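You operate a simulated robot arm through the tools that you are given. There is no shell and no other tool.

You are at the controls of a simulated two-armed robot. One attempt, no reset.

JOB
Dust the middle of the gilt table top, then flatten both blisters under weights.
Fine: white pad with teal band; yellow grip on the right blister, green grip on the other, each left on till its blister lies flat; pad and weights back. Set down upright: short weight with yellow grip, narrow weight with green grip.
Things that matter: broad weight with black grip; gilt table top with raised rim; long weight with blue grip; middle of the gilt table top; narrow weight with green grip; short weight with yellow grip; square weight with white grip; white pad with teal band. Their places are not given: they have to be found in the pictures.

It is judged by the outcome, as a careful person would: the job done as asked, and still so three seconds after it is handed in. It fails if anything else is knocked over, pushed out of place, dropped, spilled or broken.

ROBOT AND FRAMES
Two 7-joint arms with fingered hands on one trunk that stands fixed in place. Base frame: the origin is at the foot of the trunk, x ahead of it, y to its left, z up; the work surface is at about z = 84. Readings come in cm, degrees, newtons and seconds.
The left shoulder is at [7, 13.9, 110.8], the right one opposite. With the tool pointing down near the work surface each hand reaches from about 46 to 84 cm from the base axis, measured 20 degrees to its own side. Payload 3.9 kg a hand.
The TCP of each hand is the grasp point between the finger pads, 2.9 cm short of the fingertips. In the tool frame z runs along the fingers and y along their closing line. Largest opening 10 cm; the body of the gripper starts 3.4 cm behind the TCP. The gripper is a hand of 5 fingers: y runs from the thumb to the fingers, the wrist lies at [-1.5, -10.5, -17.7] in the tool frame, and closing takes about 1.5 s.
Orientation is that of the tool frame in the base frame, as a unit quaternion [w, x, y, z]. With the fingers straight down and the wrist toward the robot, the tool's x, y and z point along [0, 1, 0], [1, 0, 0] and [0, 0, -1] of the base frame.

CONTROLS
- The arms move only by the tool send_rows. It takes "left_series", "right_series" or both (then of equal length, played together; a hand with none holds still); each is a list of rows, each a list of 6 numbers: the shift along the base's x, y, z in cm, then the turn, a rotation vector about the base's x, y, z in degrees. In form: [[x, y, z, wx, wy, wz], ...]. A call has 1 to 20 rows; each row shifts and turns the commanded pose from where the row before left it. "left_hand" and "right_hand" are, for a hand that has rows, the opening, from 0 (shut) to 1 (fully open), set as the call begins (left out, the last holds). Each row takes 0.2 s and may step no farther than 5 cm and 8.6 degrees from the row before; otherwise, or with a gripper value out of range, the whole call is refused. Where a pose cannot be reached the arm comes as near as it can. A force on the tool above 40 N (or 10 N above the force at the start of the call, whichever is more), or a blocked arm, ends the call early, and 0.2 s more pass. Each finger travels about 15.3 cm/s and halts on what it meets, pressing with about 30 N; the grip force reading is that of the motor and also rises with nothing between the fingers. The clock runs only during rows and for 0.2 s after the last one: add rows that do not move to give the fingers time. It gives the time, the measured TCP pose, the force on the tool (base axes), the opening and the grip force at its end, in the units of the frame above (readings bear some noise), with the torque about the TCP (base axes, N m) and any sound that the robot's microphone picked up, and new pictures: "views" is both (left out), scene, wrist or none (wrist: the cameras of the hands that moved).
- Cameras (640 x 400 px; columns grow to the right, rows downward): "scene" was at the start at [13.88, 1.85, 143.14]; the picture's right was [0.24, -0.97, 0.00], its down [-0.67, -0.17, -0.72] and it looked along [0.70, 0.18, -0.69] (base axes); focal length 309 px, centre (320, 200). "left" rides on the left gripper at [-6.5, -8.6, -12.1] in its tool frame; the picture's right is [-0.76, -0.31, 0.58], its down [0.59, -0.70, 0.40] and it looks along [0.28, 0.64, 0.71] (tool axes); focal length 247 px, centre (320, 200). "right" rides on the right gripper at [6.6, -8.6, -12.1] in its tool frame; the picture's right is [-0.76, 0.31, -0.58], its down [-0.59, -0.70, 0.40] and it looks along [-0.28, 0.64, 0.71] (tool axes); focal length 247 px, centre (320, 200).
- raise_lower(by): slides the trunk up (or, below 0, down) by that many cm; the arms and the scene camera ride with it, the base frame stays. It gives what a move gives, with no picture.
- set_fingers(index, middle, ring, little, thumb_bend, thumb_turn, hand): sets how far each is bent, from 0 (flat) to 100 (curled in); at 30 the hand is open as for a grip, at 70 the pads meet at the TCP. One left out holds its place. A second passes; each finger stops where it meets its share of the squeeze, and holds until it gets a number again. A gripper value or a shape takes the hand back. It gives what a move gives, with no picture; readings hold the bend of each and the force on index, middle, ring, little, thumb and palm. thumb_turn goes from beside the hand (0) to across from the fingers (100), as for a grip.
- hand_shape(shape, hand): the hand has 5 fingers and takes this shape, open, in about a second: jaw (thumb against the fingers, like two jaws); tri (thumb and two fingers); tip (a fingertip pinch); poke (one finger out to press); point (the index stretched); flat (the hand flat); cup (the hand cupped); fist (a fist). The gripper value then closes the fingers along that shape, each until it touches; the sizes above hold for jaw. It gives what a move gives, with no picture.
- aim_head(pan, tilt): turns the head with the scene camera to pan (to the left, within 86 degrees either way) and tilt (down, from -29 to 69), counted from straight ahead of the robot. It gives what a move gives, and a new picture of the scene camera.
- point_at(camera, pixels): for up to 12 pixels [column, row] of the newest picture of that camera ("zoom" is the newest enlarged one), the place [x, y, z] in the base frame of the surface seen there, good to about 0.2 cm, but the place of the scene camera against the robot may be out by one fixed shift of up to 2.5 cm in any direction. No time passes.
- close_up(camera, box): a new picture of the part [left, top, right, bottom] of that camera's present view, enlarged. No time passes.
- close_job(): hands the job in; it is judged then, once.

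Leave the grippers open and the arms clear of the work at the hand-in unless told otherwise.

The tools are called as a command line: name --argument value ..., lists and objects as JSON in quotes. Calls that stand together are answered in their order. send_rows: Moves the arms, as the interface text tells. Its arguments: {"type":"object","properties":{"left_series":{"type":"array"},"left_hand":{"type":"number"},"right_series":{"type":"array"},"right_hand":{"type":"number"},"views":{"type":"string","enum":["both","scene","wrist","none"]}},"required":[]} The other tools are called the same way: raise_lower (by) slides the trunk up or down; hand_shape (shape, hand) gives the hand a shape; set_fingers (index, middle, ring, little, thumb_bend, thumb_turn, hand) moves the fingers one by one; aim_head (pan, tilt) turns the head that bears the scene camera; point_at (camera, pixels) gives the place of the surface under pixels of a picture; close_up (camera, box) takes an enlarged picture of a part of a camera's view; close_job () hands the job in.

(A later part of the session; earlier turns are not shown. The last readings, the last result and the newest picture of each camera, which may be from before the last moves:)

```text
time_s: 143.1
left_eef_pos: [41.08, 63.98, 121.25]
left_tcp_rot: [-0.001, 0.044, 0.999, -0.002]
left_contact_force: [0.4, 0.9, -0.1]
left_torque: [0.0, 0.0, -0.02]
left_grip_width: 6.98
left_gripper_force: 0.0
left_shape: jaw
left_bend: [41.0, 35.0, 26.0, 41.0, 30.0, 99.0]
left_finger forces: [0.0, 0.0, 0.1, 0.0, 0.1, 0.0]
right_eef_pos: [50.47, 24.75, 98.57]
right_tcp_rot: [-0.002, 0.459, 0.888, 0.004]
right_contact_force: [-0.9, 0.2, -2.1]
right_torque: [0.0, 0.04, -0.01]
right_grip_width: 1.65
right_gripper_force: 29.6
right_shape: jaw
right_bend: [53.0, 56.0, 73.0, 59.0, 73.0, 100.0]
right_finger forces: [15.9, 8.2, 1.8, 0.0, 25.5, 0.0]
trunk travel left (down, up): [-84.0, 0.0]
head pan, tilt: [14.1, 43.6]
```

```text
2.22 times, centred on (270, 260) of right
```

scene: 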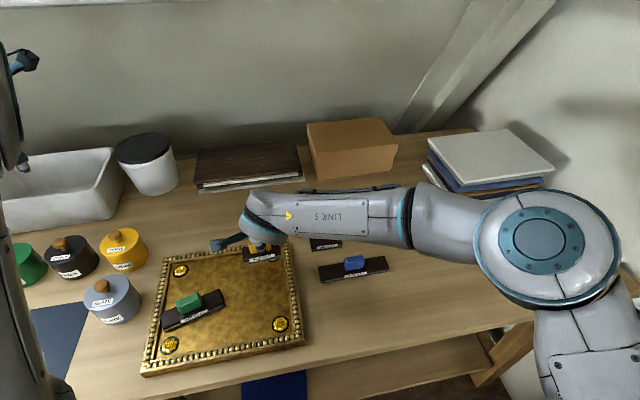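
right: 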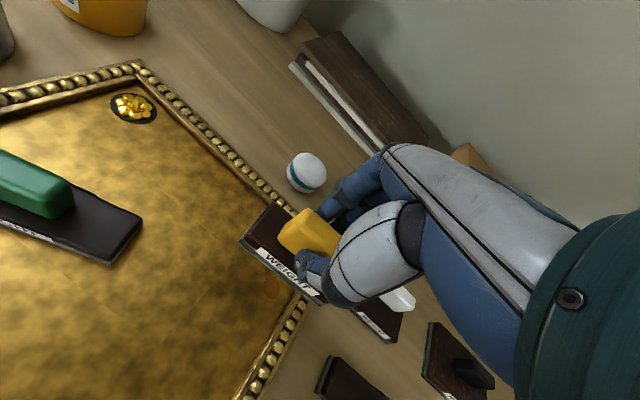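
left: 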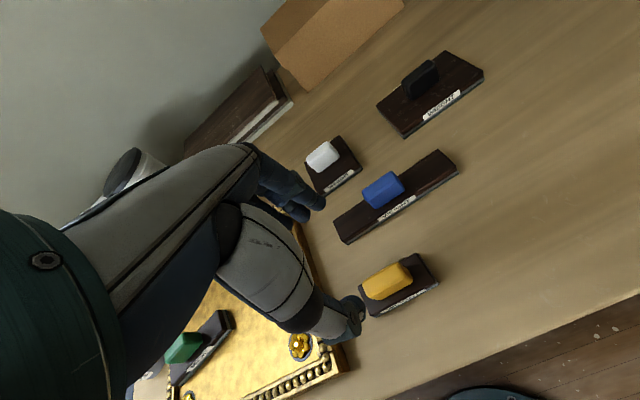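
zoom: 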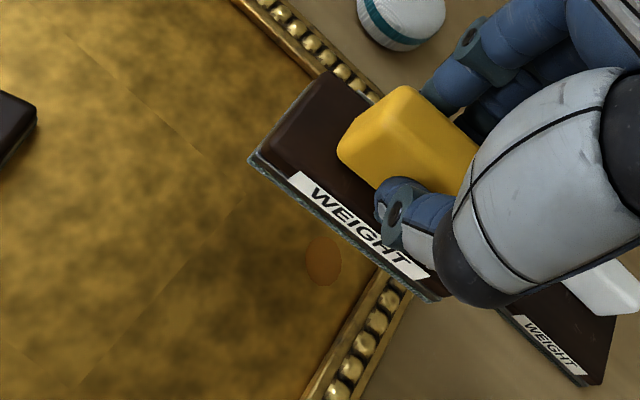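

The white blister is gone; only a flat brown spot remains where it was. I'll carry the yellow weight back over its original spot at about (46.4, 5.0), staying at z≈100.

send_rows --right_series '[[0, 0, 1.5, 0, 0, 0], [-0.7, -3, 0, 0, 0, 0], [-0.85, -4.2, 0, 0, 0, -0.5], [-0.85, -4.2, 0, 0, 0, -0.5], [-0.85, -4.2, 0, 0, 0, -0.5], [-0.85, -4.2, 0, 0, 0, 0], [0, 0, -2, 0, 0, 0], [0, 0, -2, 0, 0, 0], [0, 0, 0, 0, 0, 0]]' --views "both"

close_up --camera "scene" --box '[315, 275, 459, 329]'

close_up --camera "right" --box '[180, 170, 360, 350]'

```text
time_s: 145.1
left_eef_pos: [40.96, 63.93, 121.32]
left_tcp_rot: [0.0, 0.043, 0.999, -0.002]
left_contact_force: [0.0, -0.1, -0.6]
left_torque: [0.05, 0.0, -0.02]
left_grip_width: 6.98
left_gripper_force: 0.0
left_shape: jaw
left_bend: [41.0, 35.0, 26.0, 41.0, 30.0, 99.0]
left_finger forces: [0.1, 0.0, 0.0, 0.1, 0.0, 0.0]
right_eef_pos: [46.1, 5.0, 96.06]
right_tcp_rot: [-0.002, 0.472, 0.882, 0.005]
right_contact_force: [0.0, -1.0, -1.9]
right_torque: [0.03, -0.03, -0.03]
right_grip_width: 1.66
right_gripper_force: 30.1
right_shape: jaw
right_bend: [53.0, 56.0, 73.0, 59.0, 73.0, 100.0]
right_finger forces: [15.9, 8.2, 2.1, 0.0, 25.5, 0.0]
trunk travel left (down, up): [-84.0, 0.0]
head pan, tilt: [14.1, 43.6]
```

scene: 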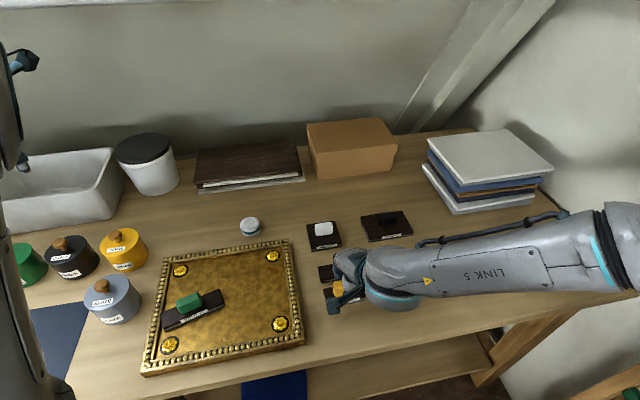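
right: 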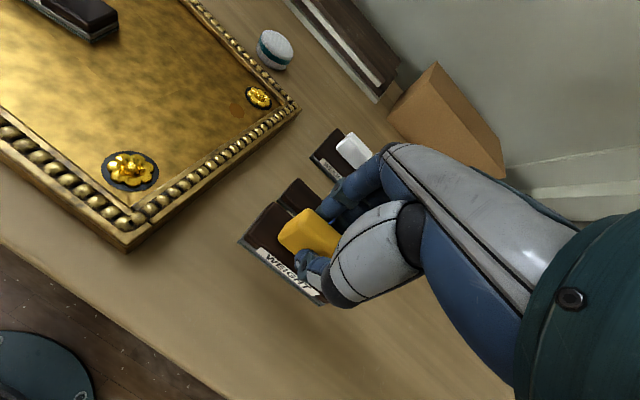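

```text
4.44 times, centred on (387, 302) of scene
```

zoom: 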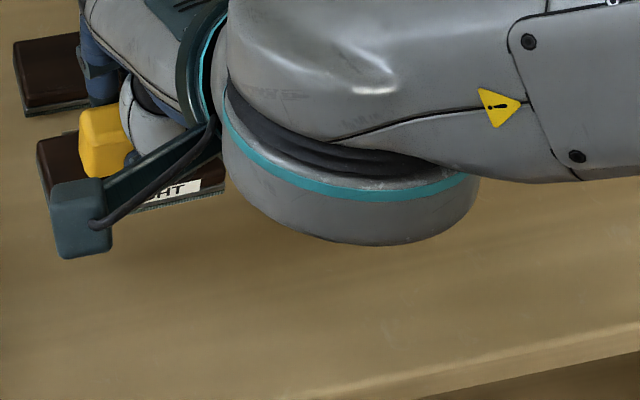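

```text
2.22 times, centred on (270, 260) of right
```

zoom: 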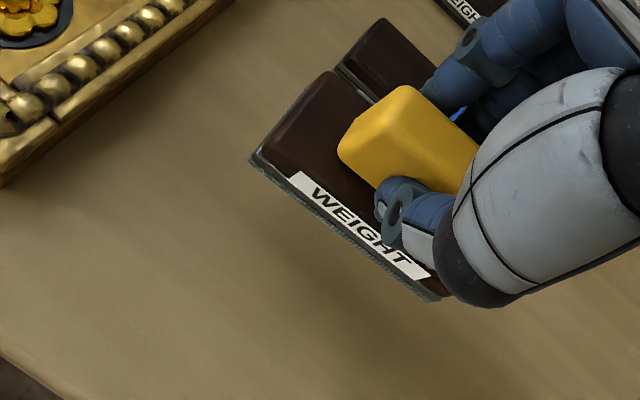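

I'm measuring the carried plate's corners here so I can set it exactly on its old footprint.

point_at --camera "zoom" --pixels '[[268, 148], [330, 78], [440, 292], [430, 296], [300, 110], [340, 150], [405, 92], [262, 160]]'

```text
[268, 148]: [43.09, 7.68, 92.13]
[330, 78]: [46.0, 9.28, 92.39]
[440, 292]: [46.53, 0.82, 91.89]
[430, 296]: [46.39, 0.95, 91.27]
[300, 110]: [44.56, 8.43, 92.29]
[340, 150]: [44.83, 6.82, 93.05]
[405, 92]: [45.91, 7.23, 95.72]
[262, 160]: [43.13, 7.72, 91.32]
```

The plate matches its old footprint within 0.25 cm. I'll shift −0.2 cm in y and lower to about 0.8 cm above the table.

send_rows --right_series '[[0.05, -0.2, -1.5, 0, 0, 0], [0, 0, -1.5, 0, 0, 0], [0, 0, -1.5, 0, 0, 0], [0, 0, -1.0, 0, 0, 0], [0, 0, 0, 0, 0, 0]]' --views "wrist"

close_up --camera "right" --box '[180, 170, 360, 350]'

point_at --camera "zoom" --pixels '[[268, 148], [330, 78], [440, 292], [430, 296], [300, 110]]'

```text
time_s: 146.3
left_eef_pos: [41.11, 63.94, 121.27]
left_tcp_rot: [0.0, 0.044, 0.999, 0.0]
left_contact_force: [0.0, -0.6, -0.2]
left_torque: [0.01, 0.01, -0.05]
left_grip_width: 6.98
left_gripper_force: 0.1
left_shape: jaw
left_bend: [41.0, 35.0, 26.0, 41.0, 30.0, 99.0]
left_finger forces: [0.0, 0.0, 0.0, 0.1, 0.0, 0.1]
right_eef_pos: [46.22, 4.9, 90.49]
right_tcp_rot: [-0.002, 0.472, 0.882, 0.004]
right_contact_force: [0.3, 0.4, -1.1]
right_torque: [-0.05, 0.04, -0.01]
right_grip_width: 1.66
right_gripper_force: 30.3
right_shape: jaw
right_bend: [53.0, 56.0, 73.0, 59.0, 73.0, 100.0]
right_finger forces: [15.9, 8.3, 2.0, 0.0, 25.6, 0.1]
trunk travel left (down, up): [-84.0, 0.0]
head pan, tilt: [14.1, 43.6]
```

right: 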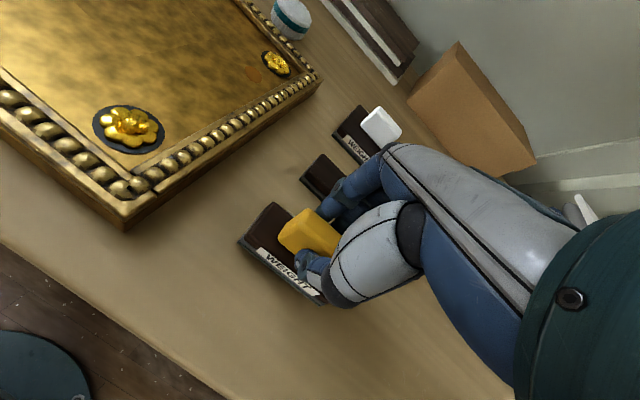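

```text
2.22 times, centred on (270, 260) of right
```

zoom: 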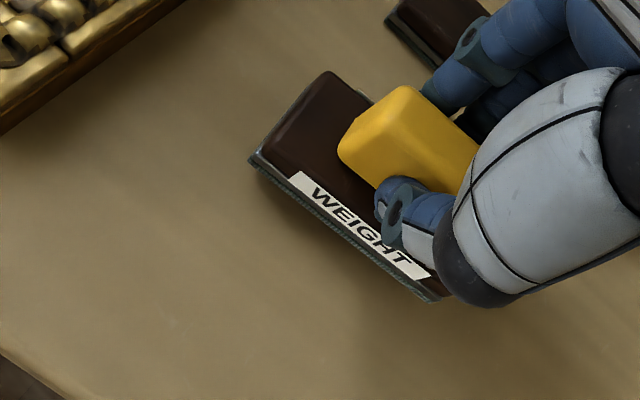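

```text
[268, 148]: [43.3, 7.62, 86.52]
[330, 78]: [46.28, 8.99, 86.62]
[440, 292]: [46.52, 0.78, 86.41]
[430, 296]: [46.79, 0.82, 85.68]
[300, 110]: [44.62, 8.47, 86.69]
```

Corners are now within 0.15 cm of the originals. I'm lowering the last 0.65 cm gently.

send_rows --right_series '[[-0.08, -0.05, -0.25, 0, 0, 0], [0, 0, -0.2, 0, 0, 0], [0, 0, 0, 0, 0, 0]]' --views "none"

send_rows --right_series '[[0, 0, -0.12, 0, 0, 0], [0, 0, 0, 0, 0, 0]]' --views "none"

send_rows --right_series '[[0, 0, -0.1, 0, 0, 0], [0, 0, 0, 0, 0, 0]]' --views "none"

```text
time_s: 147.1
left_eef_pos: [41.13, 63.96, 121.19]
left_tcp_rot: [-0.001, 0.044, 0.999, -0.001]
left_contact_force: [-0.4, -0.8, -0.4]
left_torque: [-0.02, 0.01, 0.0]
left_grip_width: 6.97
left_gripper_force: 0.0
left_shape: jaw
left_bend: [41.0, 35.0, 26.0, 41.0, 30.0, 99.0]
left_finger forces: [0.0, 0.1, 0.0, 0.0, 0.0, 0.1]
right_eef_pos: [46.3, 4.82, 90.24]
right_tcp_rot: [-0.002, 0.472, 0.882, 0.004]
right_contact_force: [0.0, -0.5, -1.6]
right_torque: [0.0, -0.01, 0.01]
right_grip_width: 1.67
right_gripper_force: 30.0
right_shape: jaw
right_bend: [53.0, 56.0, 73.0, 59.0, 73.0, 100.0]
right_finger forces: [15.9, 8.3, 1.9, 0.0, 25.4, 0.0]
trunk travel left (down, up): [-84.0, 0.0]
head pan, tilt: [14.1, 43.6]
```

```text
time_s: 147.7
left_eef_pos: [41.12, 63.88, 121.2]
left_tcp_rot: [0.0, 0.043, 0.999, -0.001]
left_contact_force: [0.1, -0.2, -0.2]
left_torque: [0.02, -0.02, 0.01]
left_grip_width: 6.93
left_gripper_force: 0.1
left_shape: jaw
left_bend: [41.0, 35.0, 26.0, 41.0, 30.0, 99.0]
left_finger forces: [0.0, 0.0, 0.0, 0.1, 0.0, 0.0]
right_eef_pos: [46.49, 4.87, 89.9]
right_tcp_rot: [-0.001, 0.471, 0.882, 0.005]
right_contact_force: [0.7, -0.3, -2.1]
right_torque: [-0.01, -0.01, -0.02]
right_grip_width: 1.64
right_gripper_force: 29.9
right_shape: jaw
right_bend: [53.0, 56.0, 73.0, 59.0, 73.0, 100.0]
right_finger forces: [15.9, 8.3, 2.0, 0.0, 25.6, 0.0]
trunk travel left (down, up): [-84.0, 0.0]
head pan, tilt: [14.1, 43.6]
```

```text
time_s: 148.3
left_eef_pos: [40.99, 63.9, 121.14]
left_tcp_rot: [-0.001, 0.044, 0.999, 0.0]
left_contact_force: [1.0, -0.4, -0.2]
left_torque: [-0.01, -0.03, 0.02]
left_grip_width: 6.98
left_gripper_force: 0.0
left_shape: jaw
left_bend: [41.0, 35.0, 26.0, 41.0, 30.0, 99.0]
left_finger forces: [0.0, 0.0, 0.0, 0.0, 0.1, 0.0]
right_eef_pos: [46.46, 4.92, 89.8]
right_tcp_rot: [-0.002, 0.472, 0.882, 0.003]
right_contact_force: [-0.1, 0.1, -1.7]
right_torque: [-0.02, -0.01, -0.04]
right_grip_width: 1.65
right_gripper_force: 30.1
right_shape: jaw
right_bend: [53.0, 56.0, 73.0, 59.0, 73.0, 100.0]
right_finger forces: [15.9, 8.3, 1.9, 0.1, 25.6, 0.0]
trunk travel left (down, up): [-84.0, 0.0]
head pan, tilt: [14.1, 43.6]
```

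Still hanging free at 89.8. I'm continuing down by 0.1 cm steps.

send_rows --right_series '[[0, 0, -0.1, 0, 0, 0], [0, 0, 0, 0, 0, 0]]' --views "none"

send_rows --right_series '[[0, 0, -0.1, 0, 0, 0], [0, 0, 0, 0, 0, 0]]' --views "none"

```text
time_s: 148.9
left_eef_pos: [41.13, 63.89, 121.18]
left_tcp_rot: [-0.001, 0.043, 0.999, -0.001]
left_contact_force: [0.3, 0.3, 0.1]
left_torque: [0.0, 0.0, 0.01]
left_grip_width: 6.99
left_gripper_force: 0.0
left_shape: jaw
left_bend: [41.0, 35.0, 26.0, 41.0, 30.0, 99.0]
left_finger forces: [0.0, 0.0, 0.0, 0.0, 0.1, 0.0]
right_eef_pos: [46.31, 4.87, 89.74]
right_tcp_rot: [-0.003, 0.471, 0.882, 0.005]
right_contact_force: [0.2, -0.3, -1.9]
right_torque: [0.0, 0.04, -0.02]
right_grip_width: 1.64
right_gripper_force: 30.1
right_shape: jaw
right_bend: [53.0, 56.0, 73.0, 59.0, 73.0, 100.0]
right_finger forces: [16.0, 8.3, 2.1, 0.0, 25.5, 0.1]
trunk travel left (down, up): [-84.0, 0.0]
head pan, tilt: [14.1, 43.6]
```

```text
time_s: 149.5
left_eef_pos: [41.09, 63.89, 121.22]
left_tcp_rot: [0.0, 0.044, 0.999, -0.001]
left_contact_force: [-1.3, -0.7, -0.4]
left_torque: [-0.01, -0.03, -0.02]
left_grip_width: 6.98
left_gripper_force: 0.0
left_shape: jaw
left_bend: [41.0, 35.0, 26.0, 41.0, 30.0, 99.0]
left_finger forces: [0.1, 0.0, 0.0, 0.0, 0.0, 0.0]
right_eef_pos: [46.42, 4.94, 89.72]
right_tcp_rot: [-0.002, 0.471, 0.882, 0.004]
right_contact_force: [-0.4, -0.8, -1.7]
right_torque: [0.02, 0.01, -0.01]
right_grip_width: 1.64
right_gripper_force: 29.5
right_shape: jaw
right_bend: [53.0, 56.0, 73.0, 59.0, 73.0, 100.0]
right_finger forces: [15.9, 8.3, 2.0, 0.0, 25.5, 0.1]
trunk travel left (down, up): [-84.0, 0.0]
head pan, tilt: [14.1, 43.6]
```

send_rows --right_series '[[0, 0, -0.1, 0, 0, 0], [0, 0, 0, 0, 0, 0]]' --views "none"

send_rows --right_series '[[0, 0, -0.08, 0, 0, 0], [0, 0, 0, 0, 0, 0]]' --views "none"

```text
time_s: 150.1
left_eef_pos: [41.05, 63.95, 121.27]
left_tcp_rot: [0.0, 0.043, 0.999, -0.001]
left_contact_force: [0.1, 0.0, 0.5]
left_torque: [-0.02, -0.02, -0.06]
left_grip_width: 6.98
left_gripper_force: 0.0
left_shape: jaw
left_bend: [41.0, 35.0, 26.0, 41.0, 30.0, 99.0]
left_finger forces: [0.0, 0.0, 0.0, 0.0, 0.1, 0.0]
right_eef_pos: [46.36, 4.9, 89.66]
right_tcp_rot: [-0.001, 0.472, 0.882, 0.004]
right_contact_force: [-0.4, -1.2, 1.1]
right_torque: [0.01, -0.01, 0.01]
right_grip_width: 1.65
right_gripper_force: 30.4
right_shape: jaw
right_bend: [53.0, 56.0, 73.0, 59.0, 73.0, 100.0]
right_finger forces: [15.8, 8.1, 2.1, 0.0, 25.9, 0.1]
trunk travel left (down, up): [-84.0, 0.0]
head pan, tilt: [14.1, 43.6]
```

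```text
time_s: 150.7
left_eef_pos: [41.03, 63.82, 121.27]
left_tcp_rot: [0.0, 0.043, 0.999, -0.001]
left_contact_force: [0.7, 0.3, 0.3]
left_torque: [0.02, 0.01, 0.01]
left_grip_width: 6.95
left_gripper_force: 0.0
left_shape: jaw
left_bend: [41.0, 35.0, 26.0, 41.0, 30.0, 99.0]
left_finger forces: [0.1, 0.0, 0.0, 0.0, 0.0, 0.1]
right_eef_pos: [46.42, 4.89, 89.6]
right_tcp_rot: [-0.002, 0.472, 0.882, 0.004]
right_contact_force: [0.0, -1.4, 3.0]
right_torque: [0.02, -0.06, -0.01]
right_grip_width: 1.63
right_gripper_force: 30.3
right_shape: jaw
right_bend: [53.0, 56.0, 73.0, 59.0, 73.0, 100.0]
right_finger forces: [15.9, 8.4, 2.2, 0.1, 25.9, 0.0]
trunk travel left (down, up): [-84.0, 0.0]
head pan, tilt: [14.1, 43.6]
```

The yellow weight is on the table (force turned to +3 N). I'll open the hand and lift away straight up.

send_rows --right_series '[[0, 0, 0, 0, 0, 0], [0, 0, 0, 0, 0, 0], [0, 0, 0, 0, 0, 0], [0, 0, 0, 0, 0, 0], [0, 0, 0, 0, 0, 0], [0, 0, 0, 0, 0, 0]]' --right_hand 0.7 --views "wrist"

send_rows --right_series '[[0, 0, 0.8, 0, 0, 0], [0, 0, 1.2, 0, 0, 0], [0, 0, 2, 0, 0, 0], [0, 0, 3, 0, 0, 0], [0, 0, 3, 0, 0, -2], [0, -2.5, 3, 0, 0, -4], [-0.3, -4, 1.5, 0, 0, -5], [-0.3, -4, 1.5, 0, 0, -5], [-0.3, -4, 1.5, 0, 0, -5], [-0.3, -4, 1.5, 0, 0, -5], [-0.3, -4, 1, 0, 0, -5], [-0.3, -4, 1, 0, 0, -5], [-0.3, -4, 0, 0, 0, -5], [0, 0, 0, 0, 0, 0]]' --views "scene"

close_up --camera "scene" --box '[315, 275, 459, 329]'

```text
time_s: 152.1
left_eef_pos: [41.06, 63.87, 121.26]
left_tcp_rot: [0.0, 0.044, 0.999, -0.001]
left_contact_force: [-0.6, 0.3, 0.1]
left_torque: [-0.01, 0.04, -0.03]
left_grip_width: 6.99
left_gripper_force: 0.1
left_shape: jaw
left_bend: [41.0, 35.0, 26.0, 41.0, 30.0, 99.0]
left_finger forces: [0.0, 0.1, 0.1, 0.0, 0.0, 0.0]
right_eef_pos: [46.41, 4.79, 89.51]
right_tcp_rot: [-0.002, 0.472, 0.882, 0.004]
right_contact_force: [-0.1, 0.4, 0.1]
right_torque: [0.03, -0.01, -0.02]
right_grip_width: 6.94
right_gripper_force: 0.2
right_shape: jaw
right_bend: [41.0, 36.0, 26.0, 41.0, 31.0, 99.0]
right_finger forces: [0.0, 0.0, 0.0, 0.1, 0.0, 0.1]
trunk travel left (down, up): [-84.0, 0.0]
head pan, tilt: [14.1, 43.6]
```

right: 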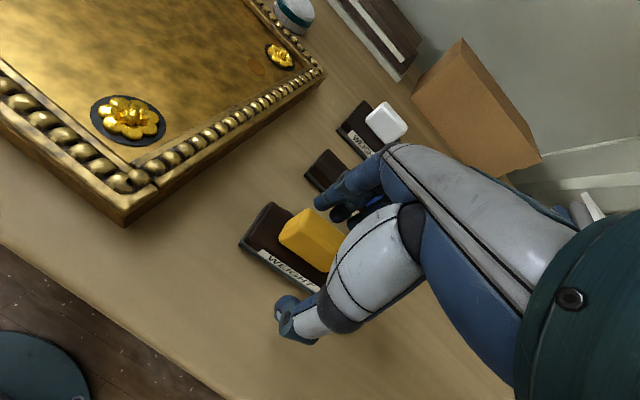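

```text
time_s: 155.1
left_eef_pos: [40.97, 64.16, 121.13]
left_tcp_rot: [-0.001, 0.044, 0.999, -0.001]
left_contact_force: [0.8, 1.0, 0.6]
left_torque: [0.0, -0.01, 0.01]
left_grip_width: 6.97
left_gripper_force: 0.0
left_shape: jaw
left_bend: [41.0, 35.0, 26.0, 41.0, 30.0, 99.0]
left_finger forces: [0.1, 0.0, 0.1, 0.0, 0.0, 0.0]
right_eef_pos: [43.3, -22.96, 109.34]
right_tcp_rot: [-0.033, 0.726, 0.686, -0.014]
right_contact_force: [-0.3, 0.7, -0.9]
right_torque: [-0.05, 0.03, 0.01]
right_grip_width: 6.98
right_gripper_force: 0.2
right_shape: jaw
right_bend: [41.0, 35.0, 26.0, 41.0, 30.0, 99.0]
right_finger forces: [0.0, 0.1, 0.0, 0.0, 0.0, 0.0]
right hand out of reach, approached as far as the arm can: row 8, 9
trunk travel left (down, up): [-84.0, 0.0]
head pan, tilt: [14.1, 43.6]
```

scene: 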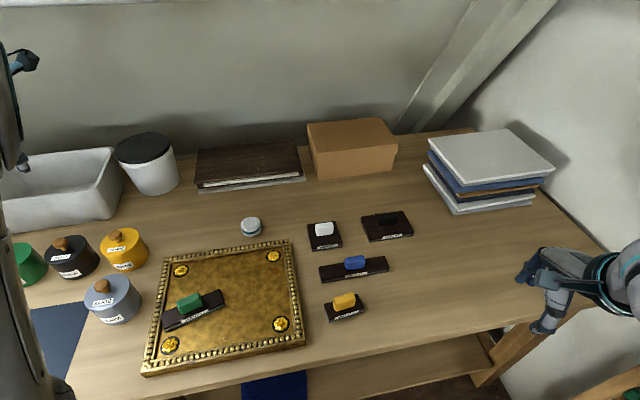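

```text
4.44 times, centred on (387, 302) of scene
```

zoom: 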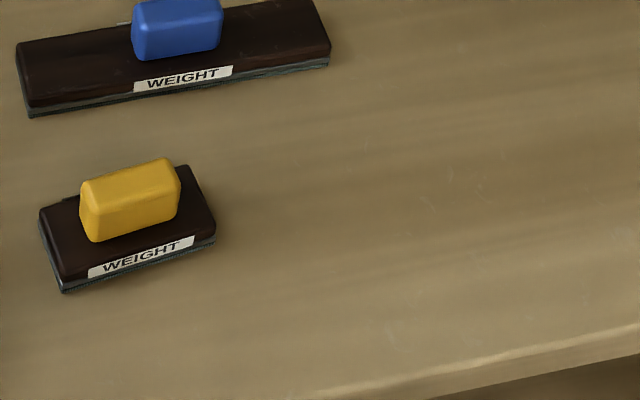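

Yellow is back on its spot, perhaps turned a few degrees from the original. I'm measuring how close it is to the first footprint.

point_at --camera "zoom" --pixels '[[63, 276], [213, 232], [188, 170], [43, 212], [130, 170], [98, 240], [130, 195], [180, 170]]'

point_at --camera "scene" --pixels '[[360, 330], [300, 300], [340, 320], [270, 257], [175, 324]]'

```text
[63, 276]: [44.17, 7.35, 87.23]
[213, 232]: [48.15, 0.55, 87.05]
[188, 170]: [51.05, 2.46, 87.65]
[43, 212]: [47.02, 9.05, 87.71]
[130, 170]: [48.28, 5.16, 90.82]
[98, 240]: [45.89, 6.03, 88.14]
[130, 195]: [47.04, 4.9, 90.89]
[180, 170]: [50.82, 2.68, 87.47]
```

```text
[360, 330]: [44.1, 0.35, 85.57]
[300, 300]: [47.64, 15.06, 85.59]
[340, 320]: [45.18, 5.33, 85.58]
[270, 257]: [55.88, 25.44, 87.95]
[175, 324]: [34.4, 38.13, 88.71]
```

Yellow is within about 0.45 cm and 6° of its first place, upright. Now for green: I'll bring the left hand back in from the left, high, toward (42, 37, 104) above the green weight.

send_rows --left_series '[[1.29, -3.86, -1.57, 0, 0, -4.6], [1.29, -3.86, -1.57, 0, 0, -4.6], [1.29, -3.86, -1.57, 0, 0, -4.6], [1.29, -3.86, -1.57, 0, 0, -4.6], [1.29, -3.86, -1.57, 0, 0, -4.6], [1.29, -3.86, -1.57, 0, 0, -4.6], [1.29, -3.86, -1.57, 0, 0, -4.6], [-2.67, 0, -2, 0, 0, -5.7], [-2.67, 0, -2, 0, 0, -5.7], [-2.67, 0, -2, 0, 0, -5.7], [0, 0, 0, 0, 0, 0]]' --views "both"

```text
time_s: 157.5
left_eef_pos: [41.98, 36.91, 103.87]
left_tcp_rot: [-0.001, 0.458, 0.889, 0.0]
left_contact_force: [0.7, -0.7, -0.2]
left_torque: [0.03, 0.02, 0.0]
left_grip_width: 7.01
left_gripper_force: 0.1
left_shape: jaw
left_bend: [41.0, 35.0, 26.0, 41.0, 30.0, 99.0]
left_finger forces: [0.0, 0.0, 0.0, 0.0, 0.1, 0.0]
right_eef_pos: [43.27, -23.17, 109.37]
right_tcp_rot: [-0.033, 0.726, 0.687, -0.014]
right_contact_force: [0.7, 1.0, -0.5]
right_torque: [-0.02, 0.01, 0.0]
right_grip_width: 6.96
right_gripper_force: 0.0
right_shape: jaw
right_bend: [41.0, 35.0, 26.0, 41.0, 30.0, 99.0]
right_finger forces: [0.0, 0.0, 0.1, 0.1, 0.1, 0.0]
trunk travel left (down, up): [-84.0, 0.0]
head pan, tilt: [14.1, 43.6]
```

scene: 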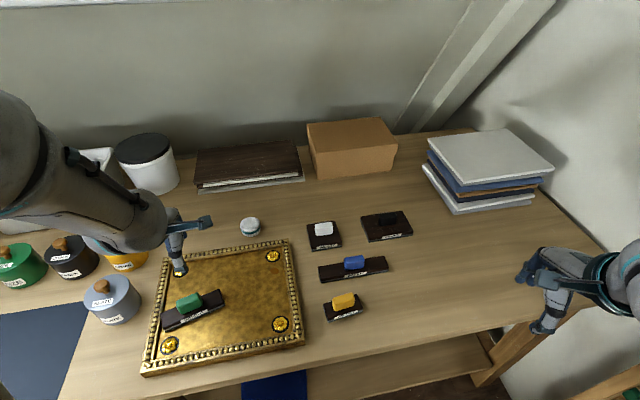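
left: 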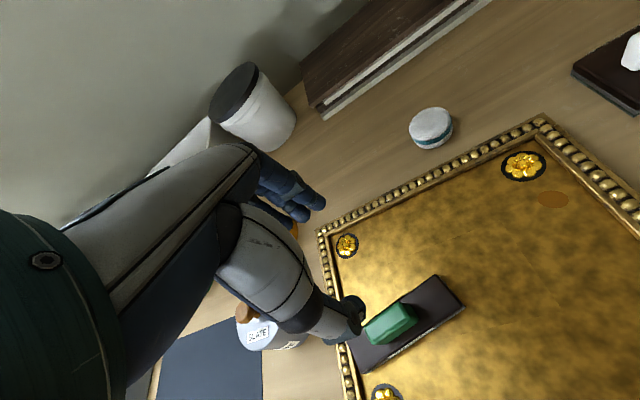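

The hand is at (42, 36.9, 103.9). I'll retrace my earlier exit path down to just above the green grip at z≈94.5.

send_rows --left_series '[[-0.8, 0, -2, 0, 0, 0.6], [-0.8, 0, -2, 0, 0, 0.6], [-0.8, 0, -2, 0, 0, 0.6], [-0.8, 0, -2, 0, 0, 0.5], [-0.6, 0, -1.3, 0, 0, 0], [0, 0, 0, 0, 0, 0]]' --views "wrist"

close_up --camera "left" --box '[250, 170, 450, 350]'

```text
time_s: 158.9
left_eef_pos: [38.31, 36.83, 94.66]
left_tcp_rot: [-0.001, 0.438, 0.899, -0.001]
left_contact_force: [0.9, 0.0, -0.5]
left_torque: [-0.01, -0.02, -0.04]
left_grip_width: 6.99
left_gripper_force: 0.0
left_shape: jaw
left_bend: [41.0, 35.0, 26.0, 41.0, 30.0, 99.0]
left_finger forces: [0.0, 0.0, 0.0, 0.0, 0.0, 0.1]
right_eef_pos: [43.19, -23.13, 109.4]
right_tcp_rot: [-0.033, 0.726, 0.687, -0.013]
right_contact_force: [0.4, -0.1, 0.3]
right_torque: [0.04, -0.01, 0.02]
right_grip_width: 7.0
right_gripper_force: 0.0
right_shape: jaw
right_bend: [41.0, 35.0, 26.0, 41.0, 30.0, 99.0]
right_finger forces: [0.1, 0.0, 0.0, 0.0, 0.0, 0.1]
trunk travel left (down, up): [-84.0, 0.0]
head pan, tilt: [14.1, 43.6]
```

left: 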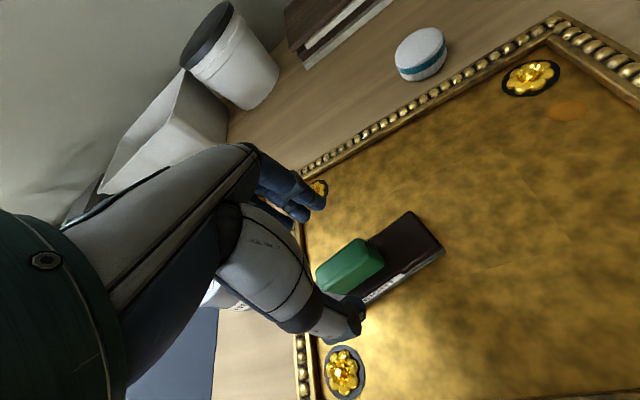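

```text
2.22 times, centred on (350, 260) of left
```

zoom: 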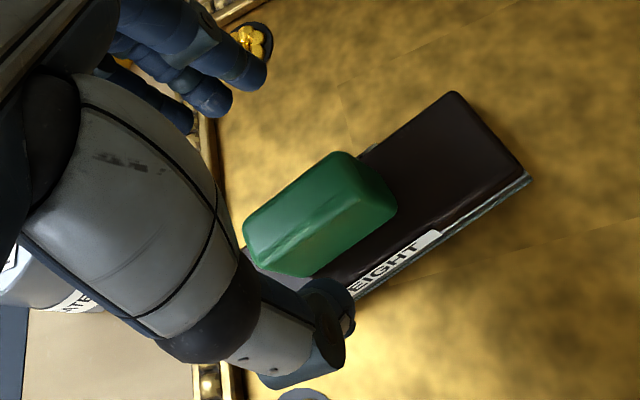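

The fingers are above grip height. I'll lower along the reverse of my exit path, so the thumb stays clear of the grip.

send_rows --left_series '[[-0.35, 0, -0.8, 0, 0, 0], [-0.3, -0.05, -0.8, 0, 0, 0], [-0.2, -0.1, -0.8, 0, 0, 0], [-0.1, -0.05, -0.8, 0, 0, 0], [0, 0, 0, 0, 0, 0]]' --views "wrist"

close_up --camera "left" --box '[250, 170, 450, 350]'

```text
time_s: 160.1
left_eef_pos: [37.3, 36.56, 91.7]
left_tcp_rot: [-0.002, 0.438, 0.899, -0.001]
left_contact_force: [0.3, 0.4, 0.0]
left_torque: [0.02, 0.02, -0.01]
left_grip_width: 6.97
left_gripper_force: 0.0
left_shape: jaw
left_bend: [41.0, 35.0, 26.0, 41.0, 30.0, 99.0]
left_finger forces: [0.0, 0.0, 0.1, 0.1, 0.1, 0.0]
right_eef_pos: [43.17, -23.07, 109.31]
right_tcp_rot: [-0.033, 0.726, 0.687, -0.014]
right_contact_force: [-0.2, -0.4, 0.3]
right_torque: [0.0, -0.01, 0.02]
right_grip_width: 6.97
right_gripper_force: 0.0
right_shape: jaw
right_bend: [41.0, 35.0, 26.0, 41.0, 30.0, 99.0]
right_finger forces: [0.0, 0.0, 0.0, 0.0, 0.0, 0.0]
trunk travel left (down, up): [-84.0, 0.0]
head pan, tilt: [14.1, 43.6]
```

left: 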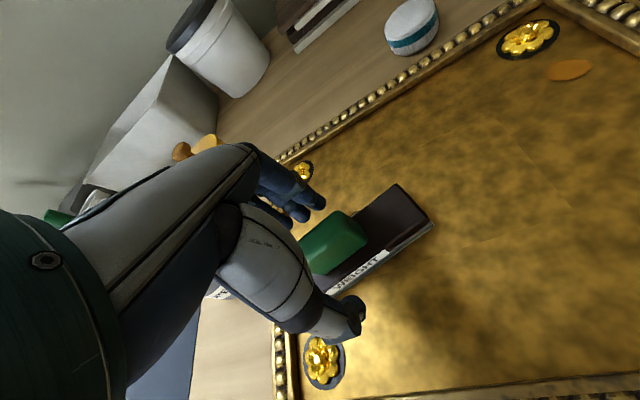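

```text
2.22 times, centred on (350, 260) of left
```

zoom: 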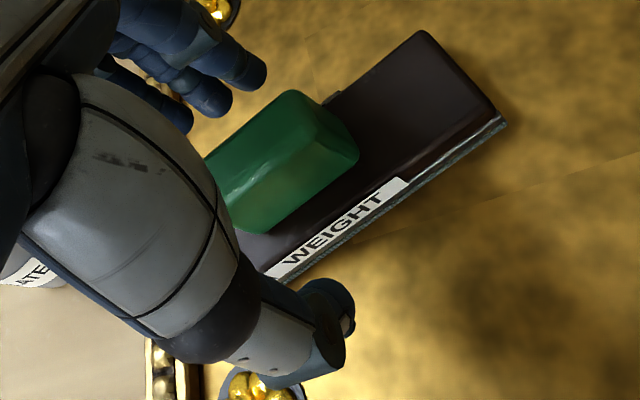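

The hand straddles the green grip as before. I'll lower another 0.3 cm and close.

send_rows --left_series '[[0, 0, -0.3, 0, 0, 0], [0, 0, 0, 0, 0, 0]]' --views "none"

send_rows --left_series '[[0, 0, 0, 0, 0, 0], [0, 0, 0, 0, 0, 0], [0, 0, 0, 0, 0, 0], [0, 0, 0, 0, 0, 0], [0, 0, 0, 0, 0, 0], [0, 0, 0, 0, 0, 0], [0, 0, 0, 0, 0, 0], [0, 0, 0, 0, 0, 0], [0, 0, 0, 0, 0, 0]]' --left_hand 0 --views "wrist"

```text
time_s: 160.7
left_eef_pos: [37.27, 36.68, 91.41]
left_tcp_rot: [0.0, 0.439, 0.899, -0.001]
left_contact_force: [-1.0, 0.7, 1.2]
left_torque: [-0.03, 0.04, -0.01]
left_grip_width: 6.98
left_gripper_force: 0.0
left_shape: jaw
left_bend: [41.0, 35.0, 26.0, 41.0, 30.0, 99.0]
left_finger forces: [0.1, 0.0, 0.0, 0.1, 0.0, 0.1]
right_eef_pos: [43.28, -23.25, 109.33]
right_tcp_rot: [-0.033, 0.725, 0.687, -0.013]
right_contact_force: [0.6, -0.5, 0.5]
right_torque: [0.02, -0.02, 0.01]
right_grip_width: 6.99
right_gripper_force: 0.0
right_shape: jaw
right_bend: [41.0, 35.0, 26.0, 41.0, 30.0, 99.0]
right_finger forces: [0.0, 0.0, 0.0, 0.0, 0.0, 0.0]
trunk travel left (down, up): [-84.0, 0.0]
head pan, tilt: [14.1, 43.6]
```

```text
time_s: 162.7
left_eef_pos: [37.39, 36.6, 91.41]
left_tcp_rot: [0.0, 0.438, 0.899, -0.001]
left_contact_force: [-0.9, -0.6, 0.4]
left_torque: [-0.04, 0.0, 0.01]
left_grip_width: 1.51
left_gripper_force: 30.1
left_shape: jaw
left_bend: [58.0, 58.0, 72.0, 63.0, 73.0, 100.0]
left_finger forces: [15.9, 8.4, 2.1, 0.0, 25.8, 0.0]
right_eef_pos: [43.22, -23.12, 109.31]
right_tcp_rot: [-0.034, 0.726, 0.687, -0.014]
right_contact_force: [-0.8, 0.1, 0.4]
right_torque: [-0.04, -0.01, 0.01]
right_grip_width: 6.99
right_gripper_force: 0.1
right_shape: jaw
right_bend: [41.0, 35.0, 26.0, 41.0, 30.0, 99.0]
right_finger forces: [0.0, 0.0, 0.0, 0.0, 0.1, 0.1]
trunk travel left (down, up): [-84.0, 0.0]
head pan, tilt: [14.1, 43.6]
```

left: 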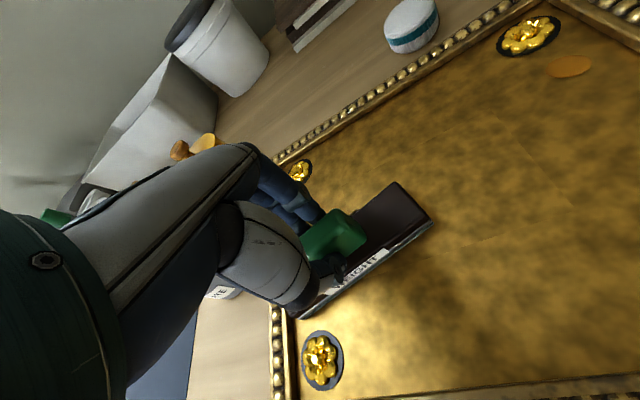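

The green grip is held again (1.51 cm, thumb 25.8 N). I'll lift it about 4 cm, drifting slightly forward, and look at the left blister.

send_rows --left_series '[[0, 0, 0.5, 0, 0, 0], [0.1, 0.05, 0.8, 0, 0, 0], [0.25, 0.12, 0.8, 0, 0, 0], [0.3, 0.12, 0.8, 0, 0, 0], [0.5, 0.2, 1.0, 0, 0, 0], [1.0, 0.2, 1.0, 0, 0, 0], [1.5, 0, 1.0, 0, 0, 0], [0, 0, 0, 0, 0, 0]]' --views "both"

close_up --camera "left" --box '[240, 200, 460, 400]'

close_up --camera "scene" --box '[130, 270, 240, 370]'

```text
time_s: 164.5
left_eef_pos: [40.97, 37.44, 97.31]
left_tcp_rot: [-0.001, 0.439, 0.898, -0.001]
left_contact_force: [-0.7, -0.1, -2.1]
left_torque: [0.0, 0.04, 0.03]
left_grip_width: 1.51
left_gripper_force: 30.5
left_shape: jaw
left_bend: [58.0, 58.0, 72.0, 63.0, 73.0, 100.0]
left_finger forces: [15.8, 8.6, 1.9, 0.0, 25.9, 0.0]
right_eef_pos: [43.35, -23.1, 109.38]
right_tcp_rot: [-0.033, 0.726, 0.687, -0.014]
right_contact_force: [0.5, 0.7, 0.2]
right_torque: [0.01, -0.01, 0.0]
right_grip_width: 6.97
right_gripper_force: 0.1
right_shape: jaw
right_bend: [41.0, 35.0, 26.0, 41.0, 30.0, 99.0]
right_finger forces: [0.0, 0.0, 0.0, 0.0, 0.1, 0.0]
trunk travel left (down, up): [-84.0, 0.0]
head pan, tilt: [14.1, 43.6]
```

scene: 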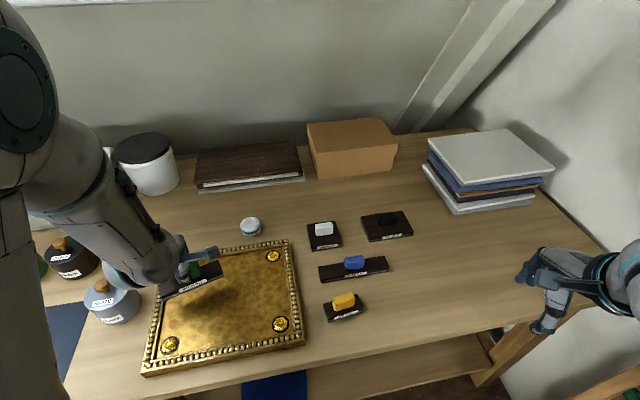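
left: 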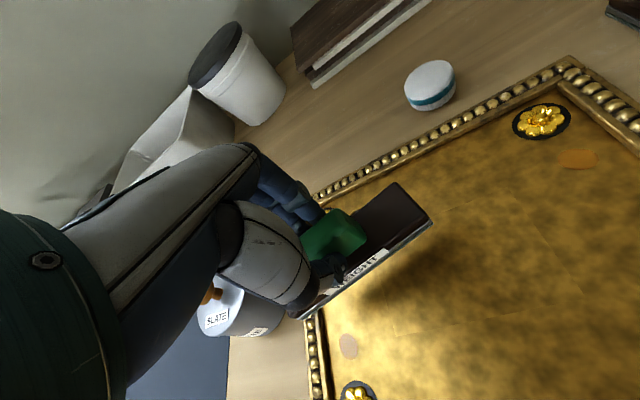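

```text
2.00 times, centred on (350, 300) of left
```

zoom: 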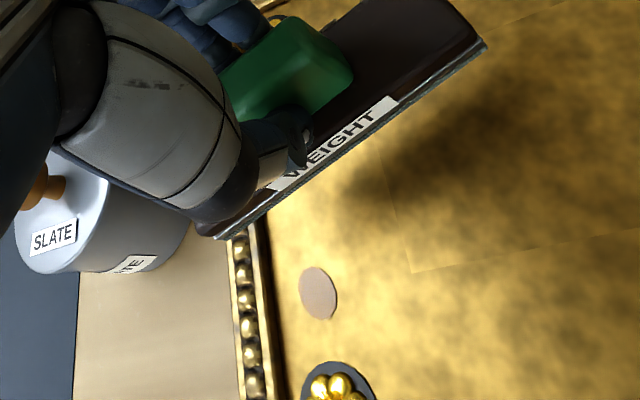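

```text
4.00 times, centred on (185, 320) of scene
```

zoom: 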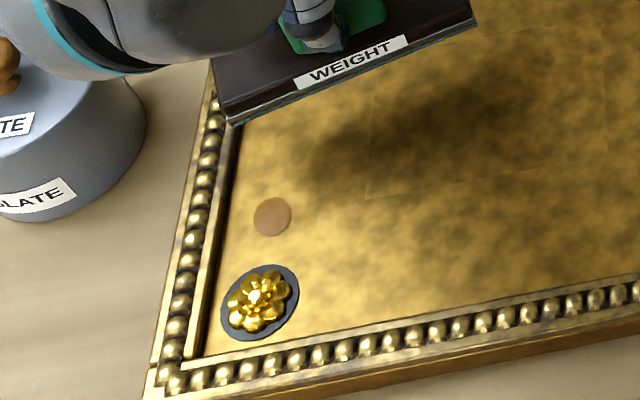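

The left blister is gone too: only a flat round spot remains. I'll carry the green weight back high over the table to above its original spot near (54, −11.5), turning it to match.

send_rows --left_series '[[1.0, -0.5, 2.3, 0, 0, 0], [2.0, -1.2, 2.3, 0, 0, 0], [2.5, -2, 0, 0, 0, -1], [2.5, -2, 0, 0, 0, -1], [2.5, -2, 0, 0, 0, -1], [0.25, -3.7, 0, 0, 0, -1.5], [0.25, -3.7, 0, 0, 0, -1.5], [0.25, -3.7, 0, 0, 0, -1.5], [0.25, -3.7, 0, 0, 0, -1.5], [0.25, -3.7, 0, 0, 0, -1.5], [0.25, -3.7, 0, 0, 0, -1.5], [0.25, -3.7, 0, 0, 0, -1.5], [0.25, -3.7, 0, 0, 0, -1.5], [0.25, -3.7, 0, 0, 0, -1.5], [0.25, -3.7, 0, 0, 0, -1.5], [0.25, -3.7, 0, 0, 0, -1.5], [0, 0, 0, 0, 0, 0]]' --right_series '[[0, -1.5, 1.5, 0, 0, 0], [0, -1.5, 1.5, 0, 0, 0], [-0.5, -1.5, 1.5, 0, 0, 0], [-0.5, -1, 1.5, 0, 0, 0], [-0.5, -0.5, 1.5, 0, 0, 0], [-0.5, 0, 1.5, 0, 0, 0], [0, 0, 1, 0, 0, 0], [0, 0, 1, 0, 0, 0], [0, 0, 0, 0, 0, 0], [0, 0, 0, 0, 0, 0], [0, 0, 0, 0, 0, 0], [0, 0, 0, 0, 0, 0], [0, 0, 0, 0, 0, 0], [0, 0, 0, 0, 0, 0], [0, 0, 0, 0, 0, 0], [0, 0, 0, 0, 0, 0], [0, 0, 0, 0, 0, 0]]' --views "both"

```text
time_s: 168.3
left_eef_pos: [56.25, -9.47, 104.65]
left_tcp_rot: [0.026, 0.557, 0.829, -0.036]
left_contact_force: [0.1, -1.2, -3.3]
left_torque: [0.0, 0.02, 0.04]
left_grip_width: 1.52
left_gripper_force: 30.5
left_shape: jaw
left_bend: [58.0, 58.0, 72.0, 63.0, 73.0, 100.0]
left_finger forces: [16.0, 9.0, 1.7, 0.0, 25.7, 0.1]
right_eef_pos: [41.06, -29.32, 120.28]
right_tcp_rot: [-0.033, 0.726, 0.687, -0.014]
right_contact_force: [0.1, 0.4, 0.0]
right_torque: [-0.01, 0.01, -0.02]
right_grip_width: 6.99
right_gripper_force: 0.0
right_shape: jaw
right_bend: [41.0, 35.0, 26.0, 41.0, 30.0, 99.0]
right_finger forces: [0.0, 0.0, 0.0, 0.1, 0.0, 0.0]
trunk travel left (down, up): [-84.0, 0.0]
head pan, tilt: [14.1, 43.6]
stopped in row 17 (left hand): the arm was blocked; the commanded pose is now the measured one
```

scene: 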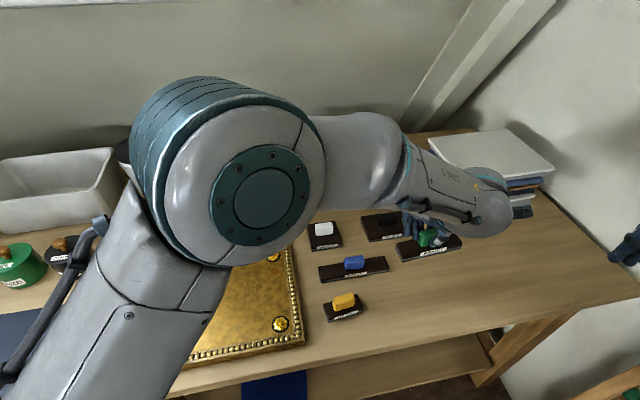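
right: 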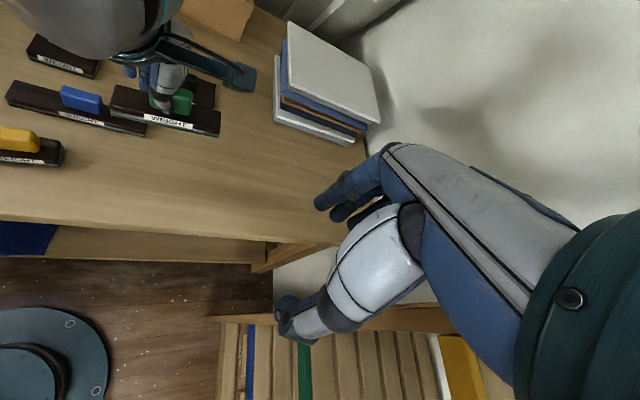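
left: 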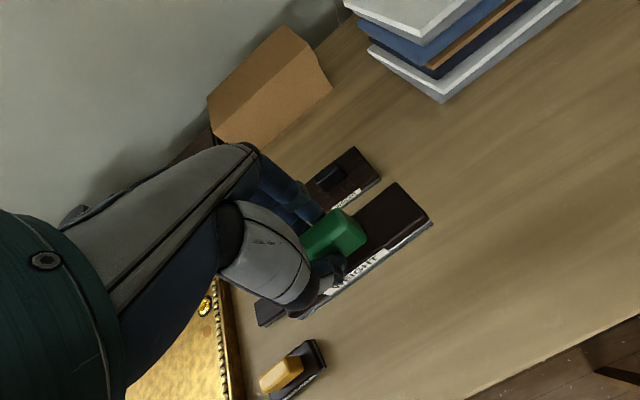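

The left arm was blocked short of the target at (56.3, −9.5, 104.7) and is tilted about 5°. I need to see what it met, so I'm checking where the elbow and forearm are.

point_at --camera "scene" --pixels '[[250, 190], [190, 120], [150, 110], [220, 90], [300, 130], [360, 150], [430, 180], [490, 215], [515, 205], [150, 260], [100, 330], [200, 300]]'

close_up --camera "scene" --box '[380, 150, 560, 290]'

```text
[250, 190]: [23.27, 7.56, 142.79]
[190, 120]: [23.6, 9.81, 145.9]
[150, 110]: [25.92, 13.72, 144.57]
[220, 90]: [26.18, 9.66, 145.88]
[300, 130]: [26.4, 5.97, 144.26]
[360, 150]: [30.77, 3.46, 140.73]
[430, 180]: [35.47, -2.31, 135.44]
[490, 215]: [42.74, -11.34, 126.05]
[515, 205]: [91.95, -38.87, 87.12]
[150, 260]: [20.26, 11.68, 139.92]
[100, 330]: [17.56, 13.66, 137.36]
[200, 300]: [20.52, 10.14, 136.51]
```

```text
2.86 times, centred on (470, 220) of scene
```

zoom: 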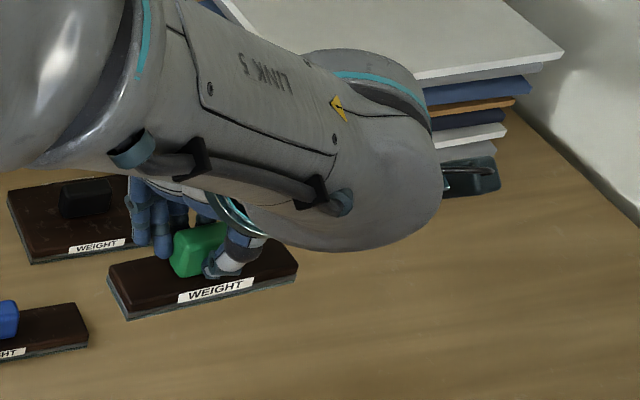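

The left elbow has come up close beside the head (z≈143), and that's what blocks it. The arm folded differently this time. I'll back out the way I came, leveling the hand, toward (55, 31, 119), keeping the weight high.

send_rows --left_series '[[0, 3, 0.5, 1.0, 0, 1], [0, 3.5, 1, 1.0, 0, 2], [0, 3.5, 1.5, 1.0, 0, 2.5], [0, 3.5, 1.5, 1.0, 0, 2.5], [0, 3.5, 1.5, 1.1, 0, 2.5], [0, 3.5, 1.5, 0, 0, 2.5], [0, 4, 1.5, 0, 0, 2.5], [0, 4, 1.5, 0, 0, 2.5], [-0.3, 4, 1.5, 0, 0, 2.5], [-0.3, 4, 1.5, 0, 0, 3], [-0.3, 4, 1, 0, 0, 3], [0, 0, 0, 0, 0, 0]]' --views "both"

```text
time_s: 170.9
left_eef_pos: [55.31, 30.96, 119.15]
left_tcp_rot: [0.002, 0.353, 0.936, 0.007]
left_contact_force: [0.3, 0.0, -2.3]
left_torque: [0.01, 0.03, 0.01]
left_grip_width: 1.52
left_gripper_force: 29.6
left_shape: jaw
left_bend: [58.0, 58.0, 72.0, 63.0, 73.0, 100.0]
left_finger forces: [16.0, 9.0, 1.6, 0.0, 25.9, 0.0]
right_eef_pos: [41.01, -29.4, 120.25]
right_tcp_rot: [-0.034, 0.726, 0.687, -0.013]
right_contact_force: [-0.1, -1.6, -0.2]
right_torque: [0.01, 0.02, -0.01]
right_grip_width: 6.98
right_gripper_force: 0.1
right_shape: jaw
right_bend: [41.0, 35.0, 26.0, 41.0, 30.0, 99.0]
right_finger forces: [0.1, 0.0, 0.0, 0.1, 0.1, 0.0]
trunk travel left (down, up): [-84.0, 0.0]
head pan, tilt: [14.1, 43.6]
```

scene: 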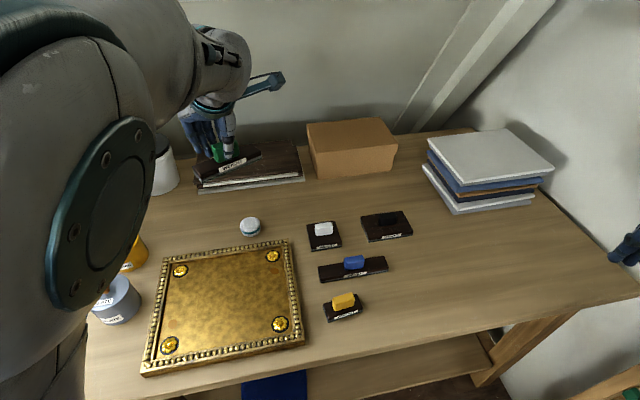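
left: 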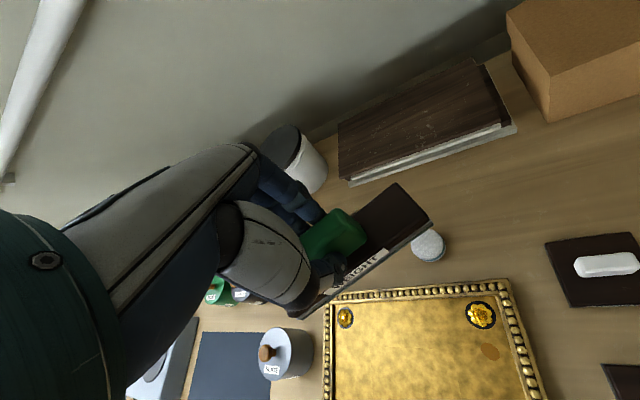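

With the elbow held this high, the left arm can't reach the green spot without meeting the head. The safer way is to rest the green weight on the clear middle of the board and let the right hand carry it home. I'll bring it down over the board to about (45.5, 27, 97).

send_rows --left_series '[[-1.5, -0.6, -3.2, 0, 0, -4.4], [-1.5, -0.6, -3.2, 0, 0, -4.4], [-1.5, -0.6, -3.2, 0, 0, -4.4], [-1.5, -0.6, -3.2, 0, 0, -4.4], [-1.5, -0.6, -3.2, 0, 0, -4.4], [-1.1, -0.45, -3, 0, 0, 0], [-1.1, -0.45, -3, 0, 0, 0], [0, 0, 0, 0, 0, 0]]' --views "both"

close_up --camera "left" --box '[240, 170, 460, 370]'

close_up --camera "scene" --box '[130, 230, 330, 380]'

```text
time_s: 172.7
left_eef_pos: [45.61, 26.79, 97.02]
left_tcp_rot: [0.004, 0.525, 0.851, 0.006]
left_contact_force: [0.5, -0.5, -1.9]
left_torque: [0.03, 0.02, 0.03]
left_grip_width: 1.5
left_gripper_force: 29.7
left_shape: jaw
left_bend: [58.0, 58.0, 72.0, 63.0, 73.0, 100.0]
left_finger forces: [16.0, 9.1, 1.3, 0.0, 25.9, 0.0]
right_eef_pos: [40.99, -29.34, 120.37]
right_tcp_rot: [-0.034, 0.726, 0.687, -0.014]
right_contact_force: [-0.3, -0.3, 0.6]
right_torque: [-0.01, -0.01, 0.01]
right_grip_width: 6.96
right_gripper_force: 0.1
right_shape: jaw
right_bend: [41.0, 35.0, 26.0, 41.0, 30.0, 99.0]
right_finger forces: [0.0, 0.2, 0.0, 0.0, 0.1, 0.0]
trunk travel left (down, up): [-84.0, 0.0]
head pan, tilt: [14.1, 43.6]
```

scene: 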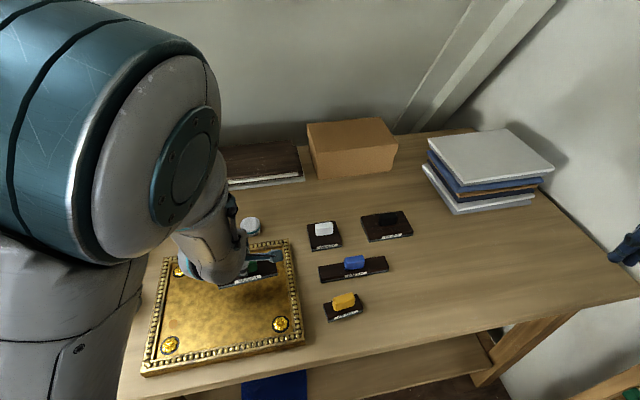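
left: 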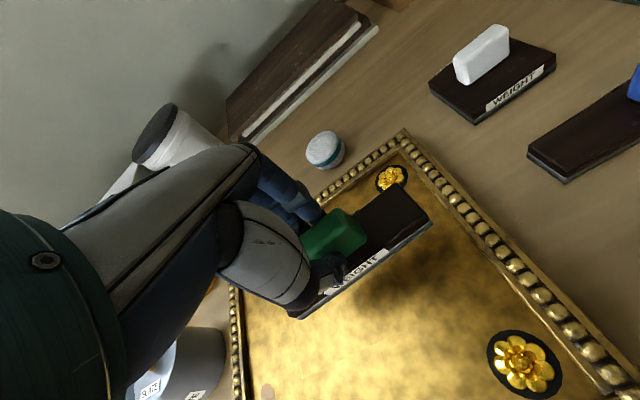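

```text
2.00 times, centred on (350, 270) of left
```

zoom: 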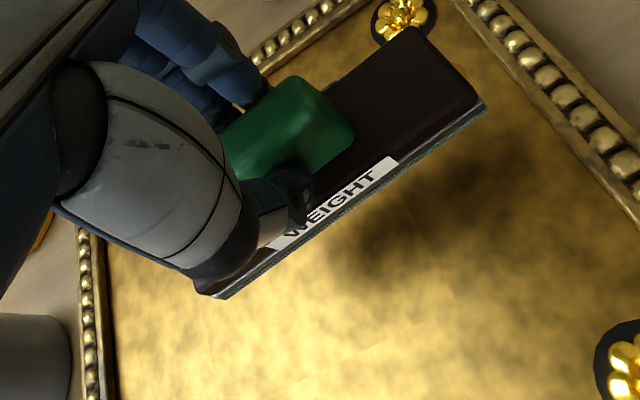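

```text
2.67 times, centred on (230, 305) of scene
```

zoom: 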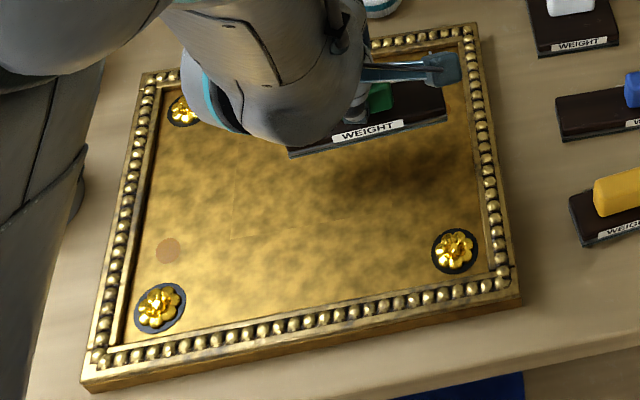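

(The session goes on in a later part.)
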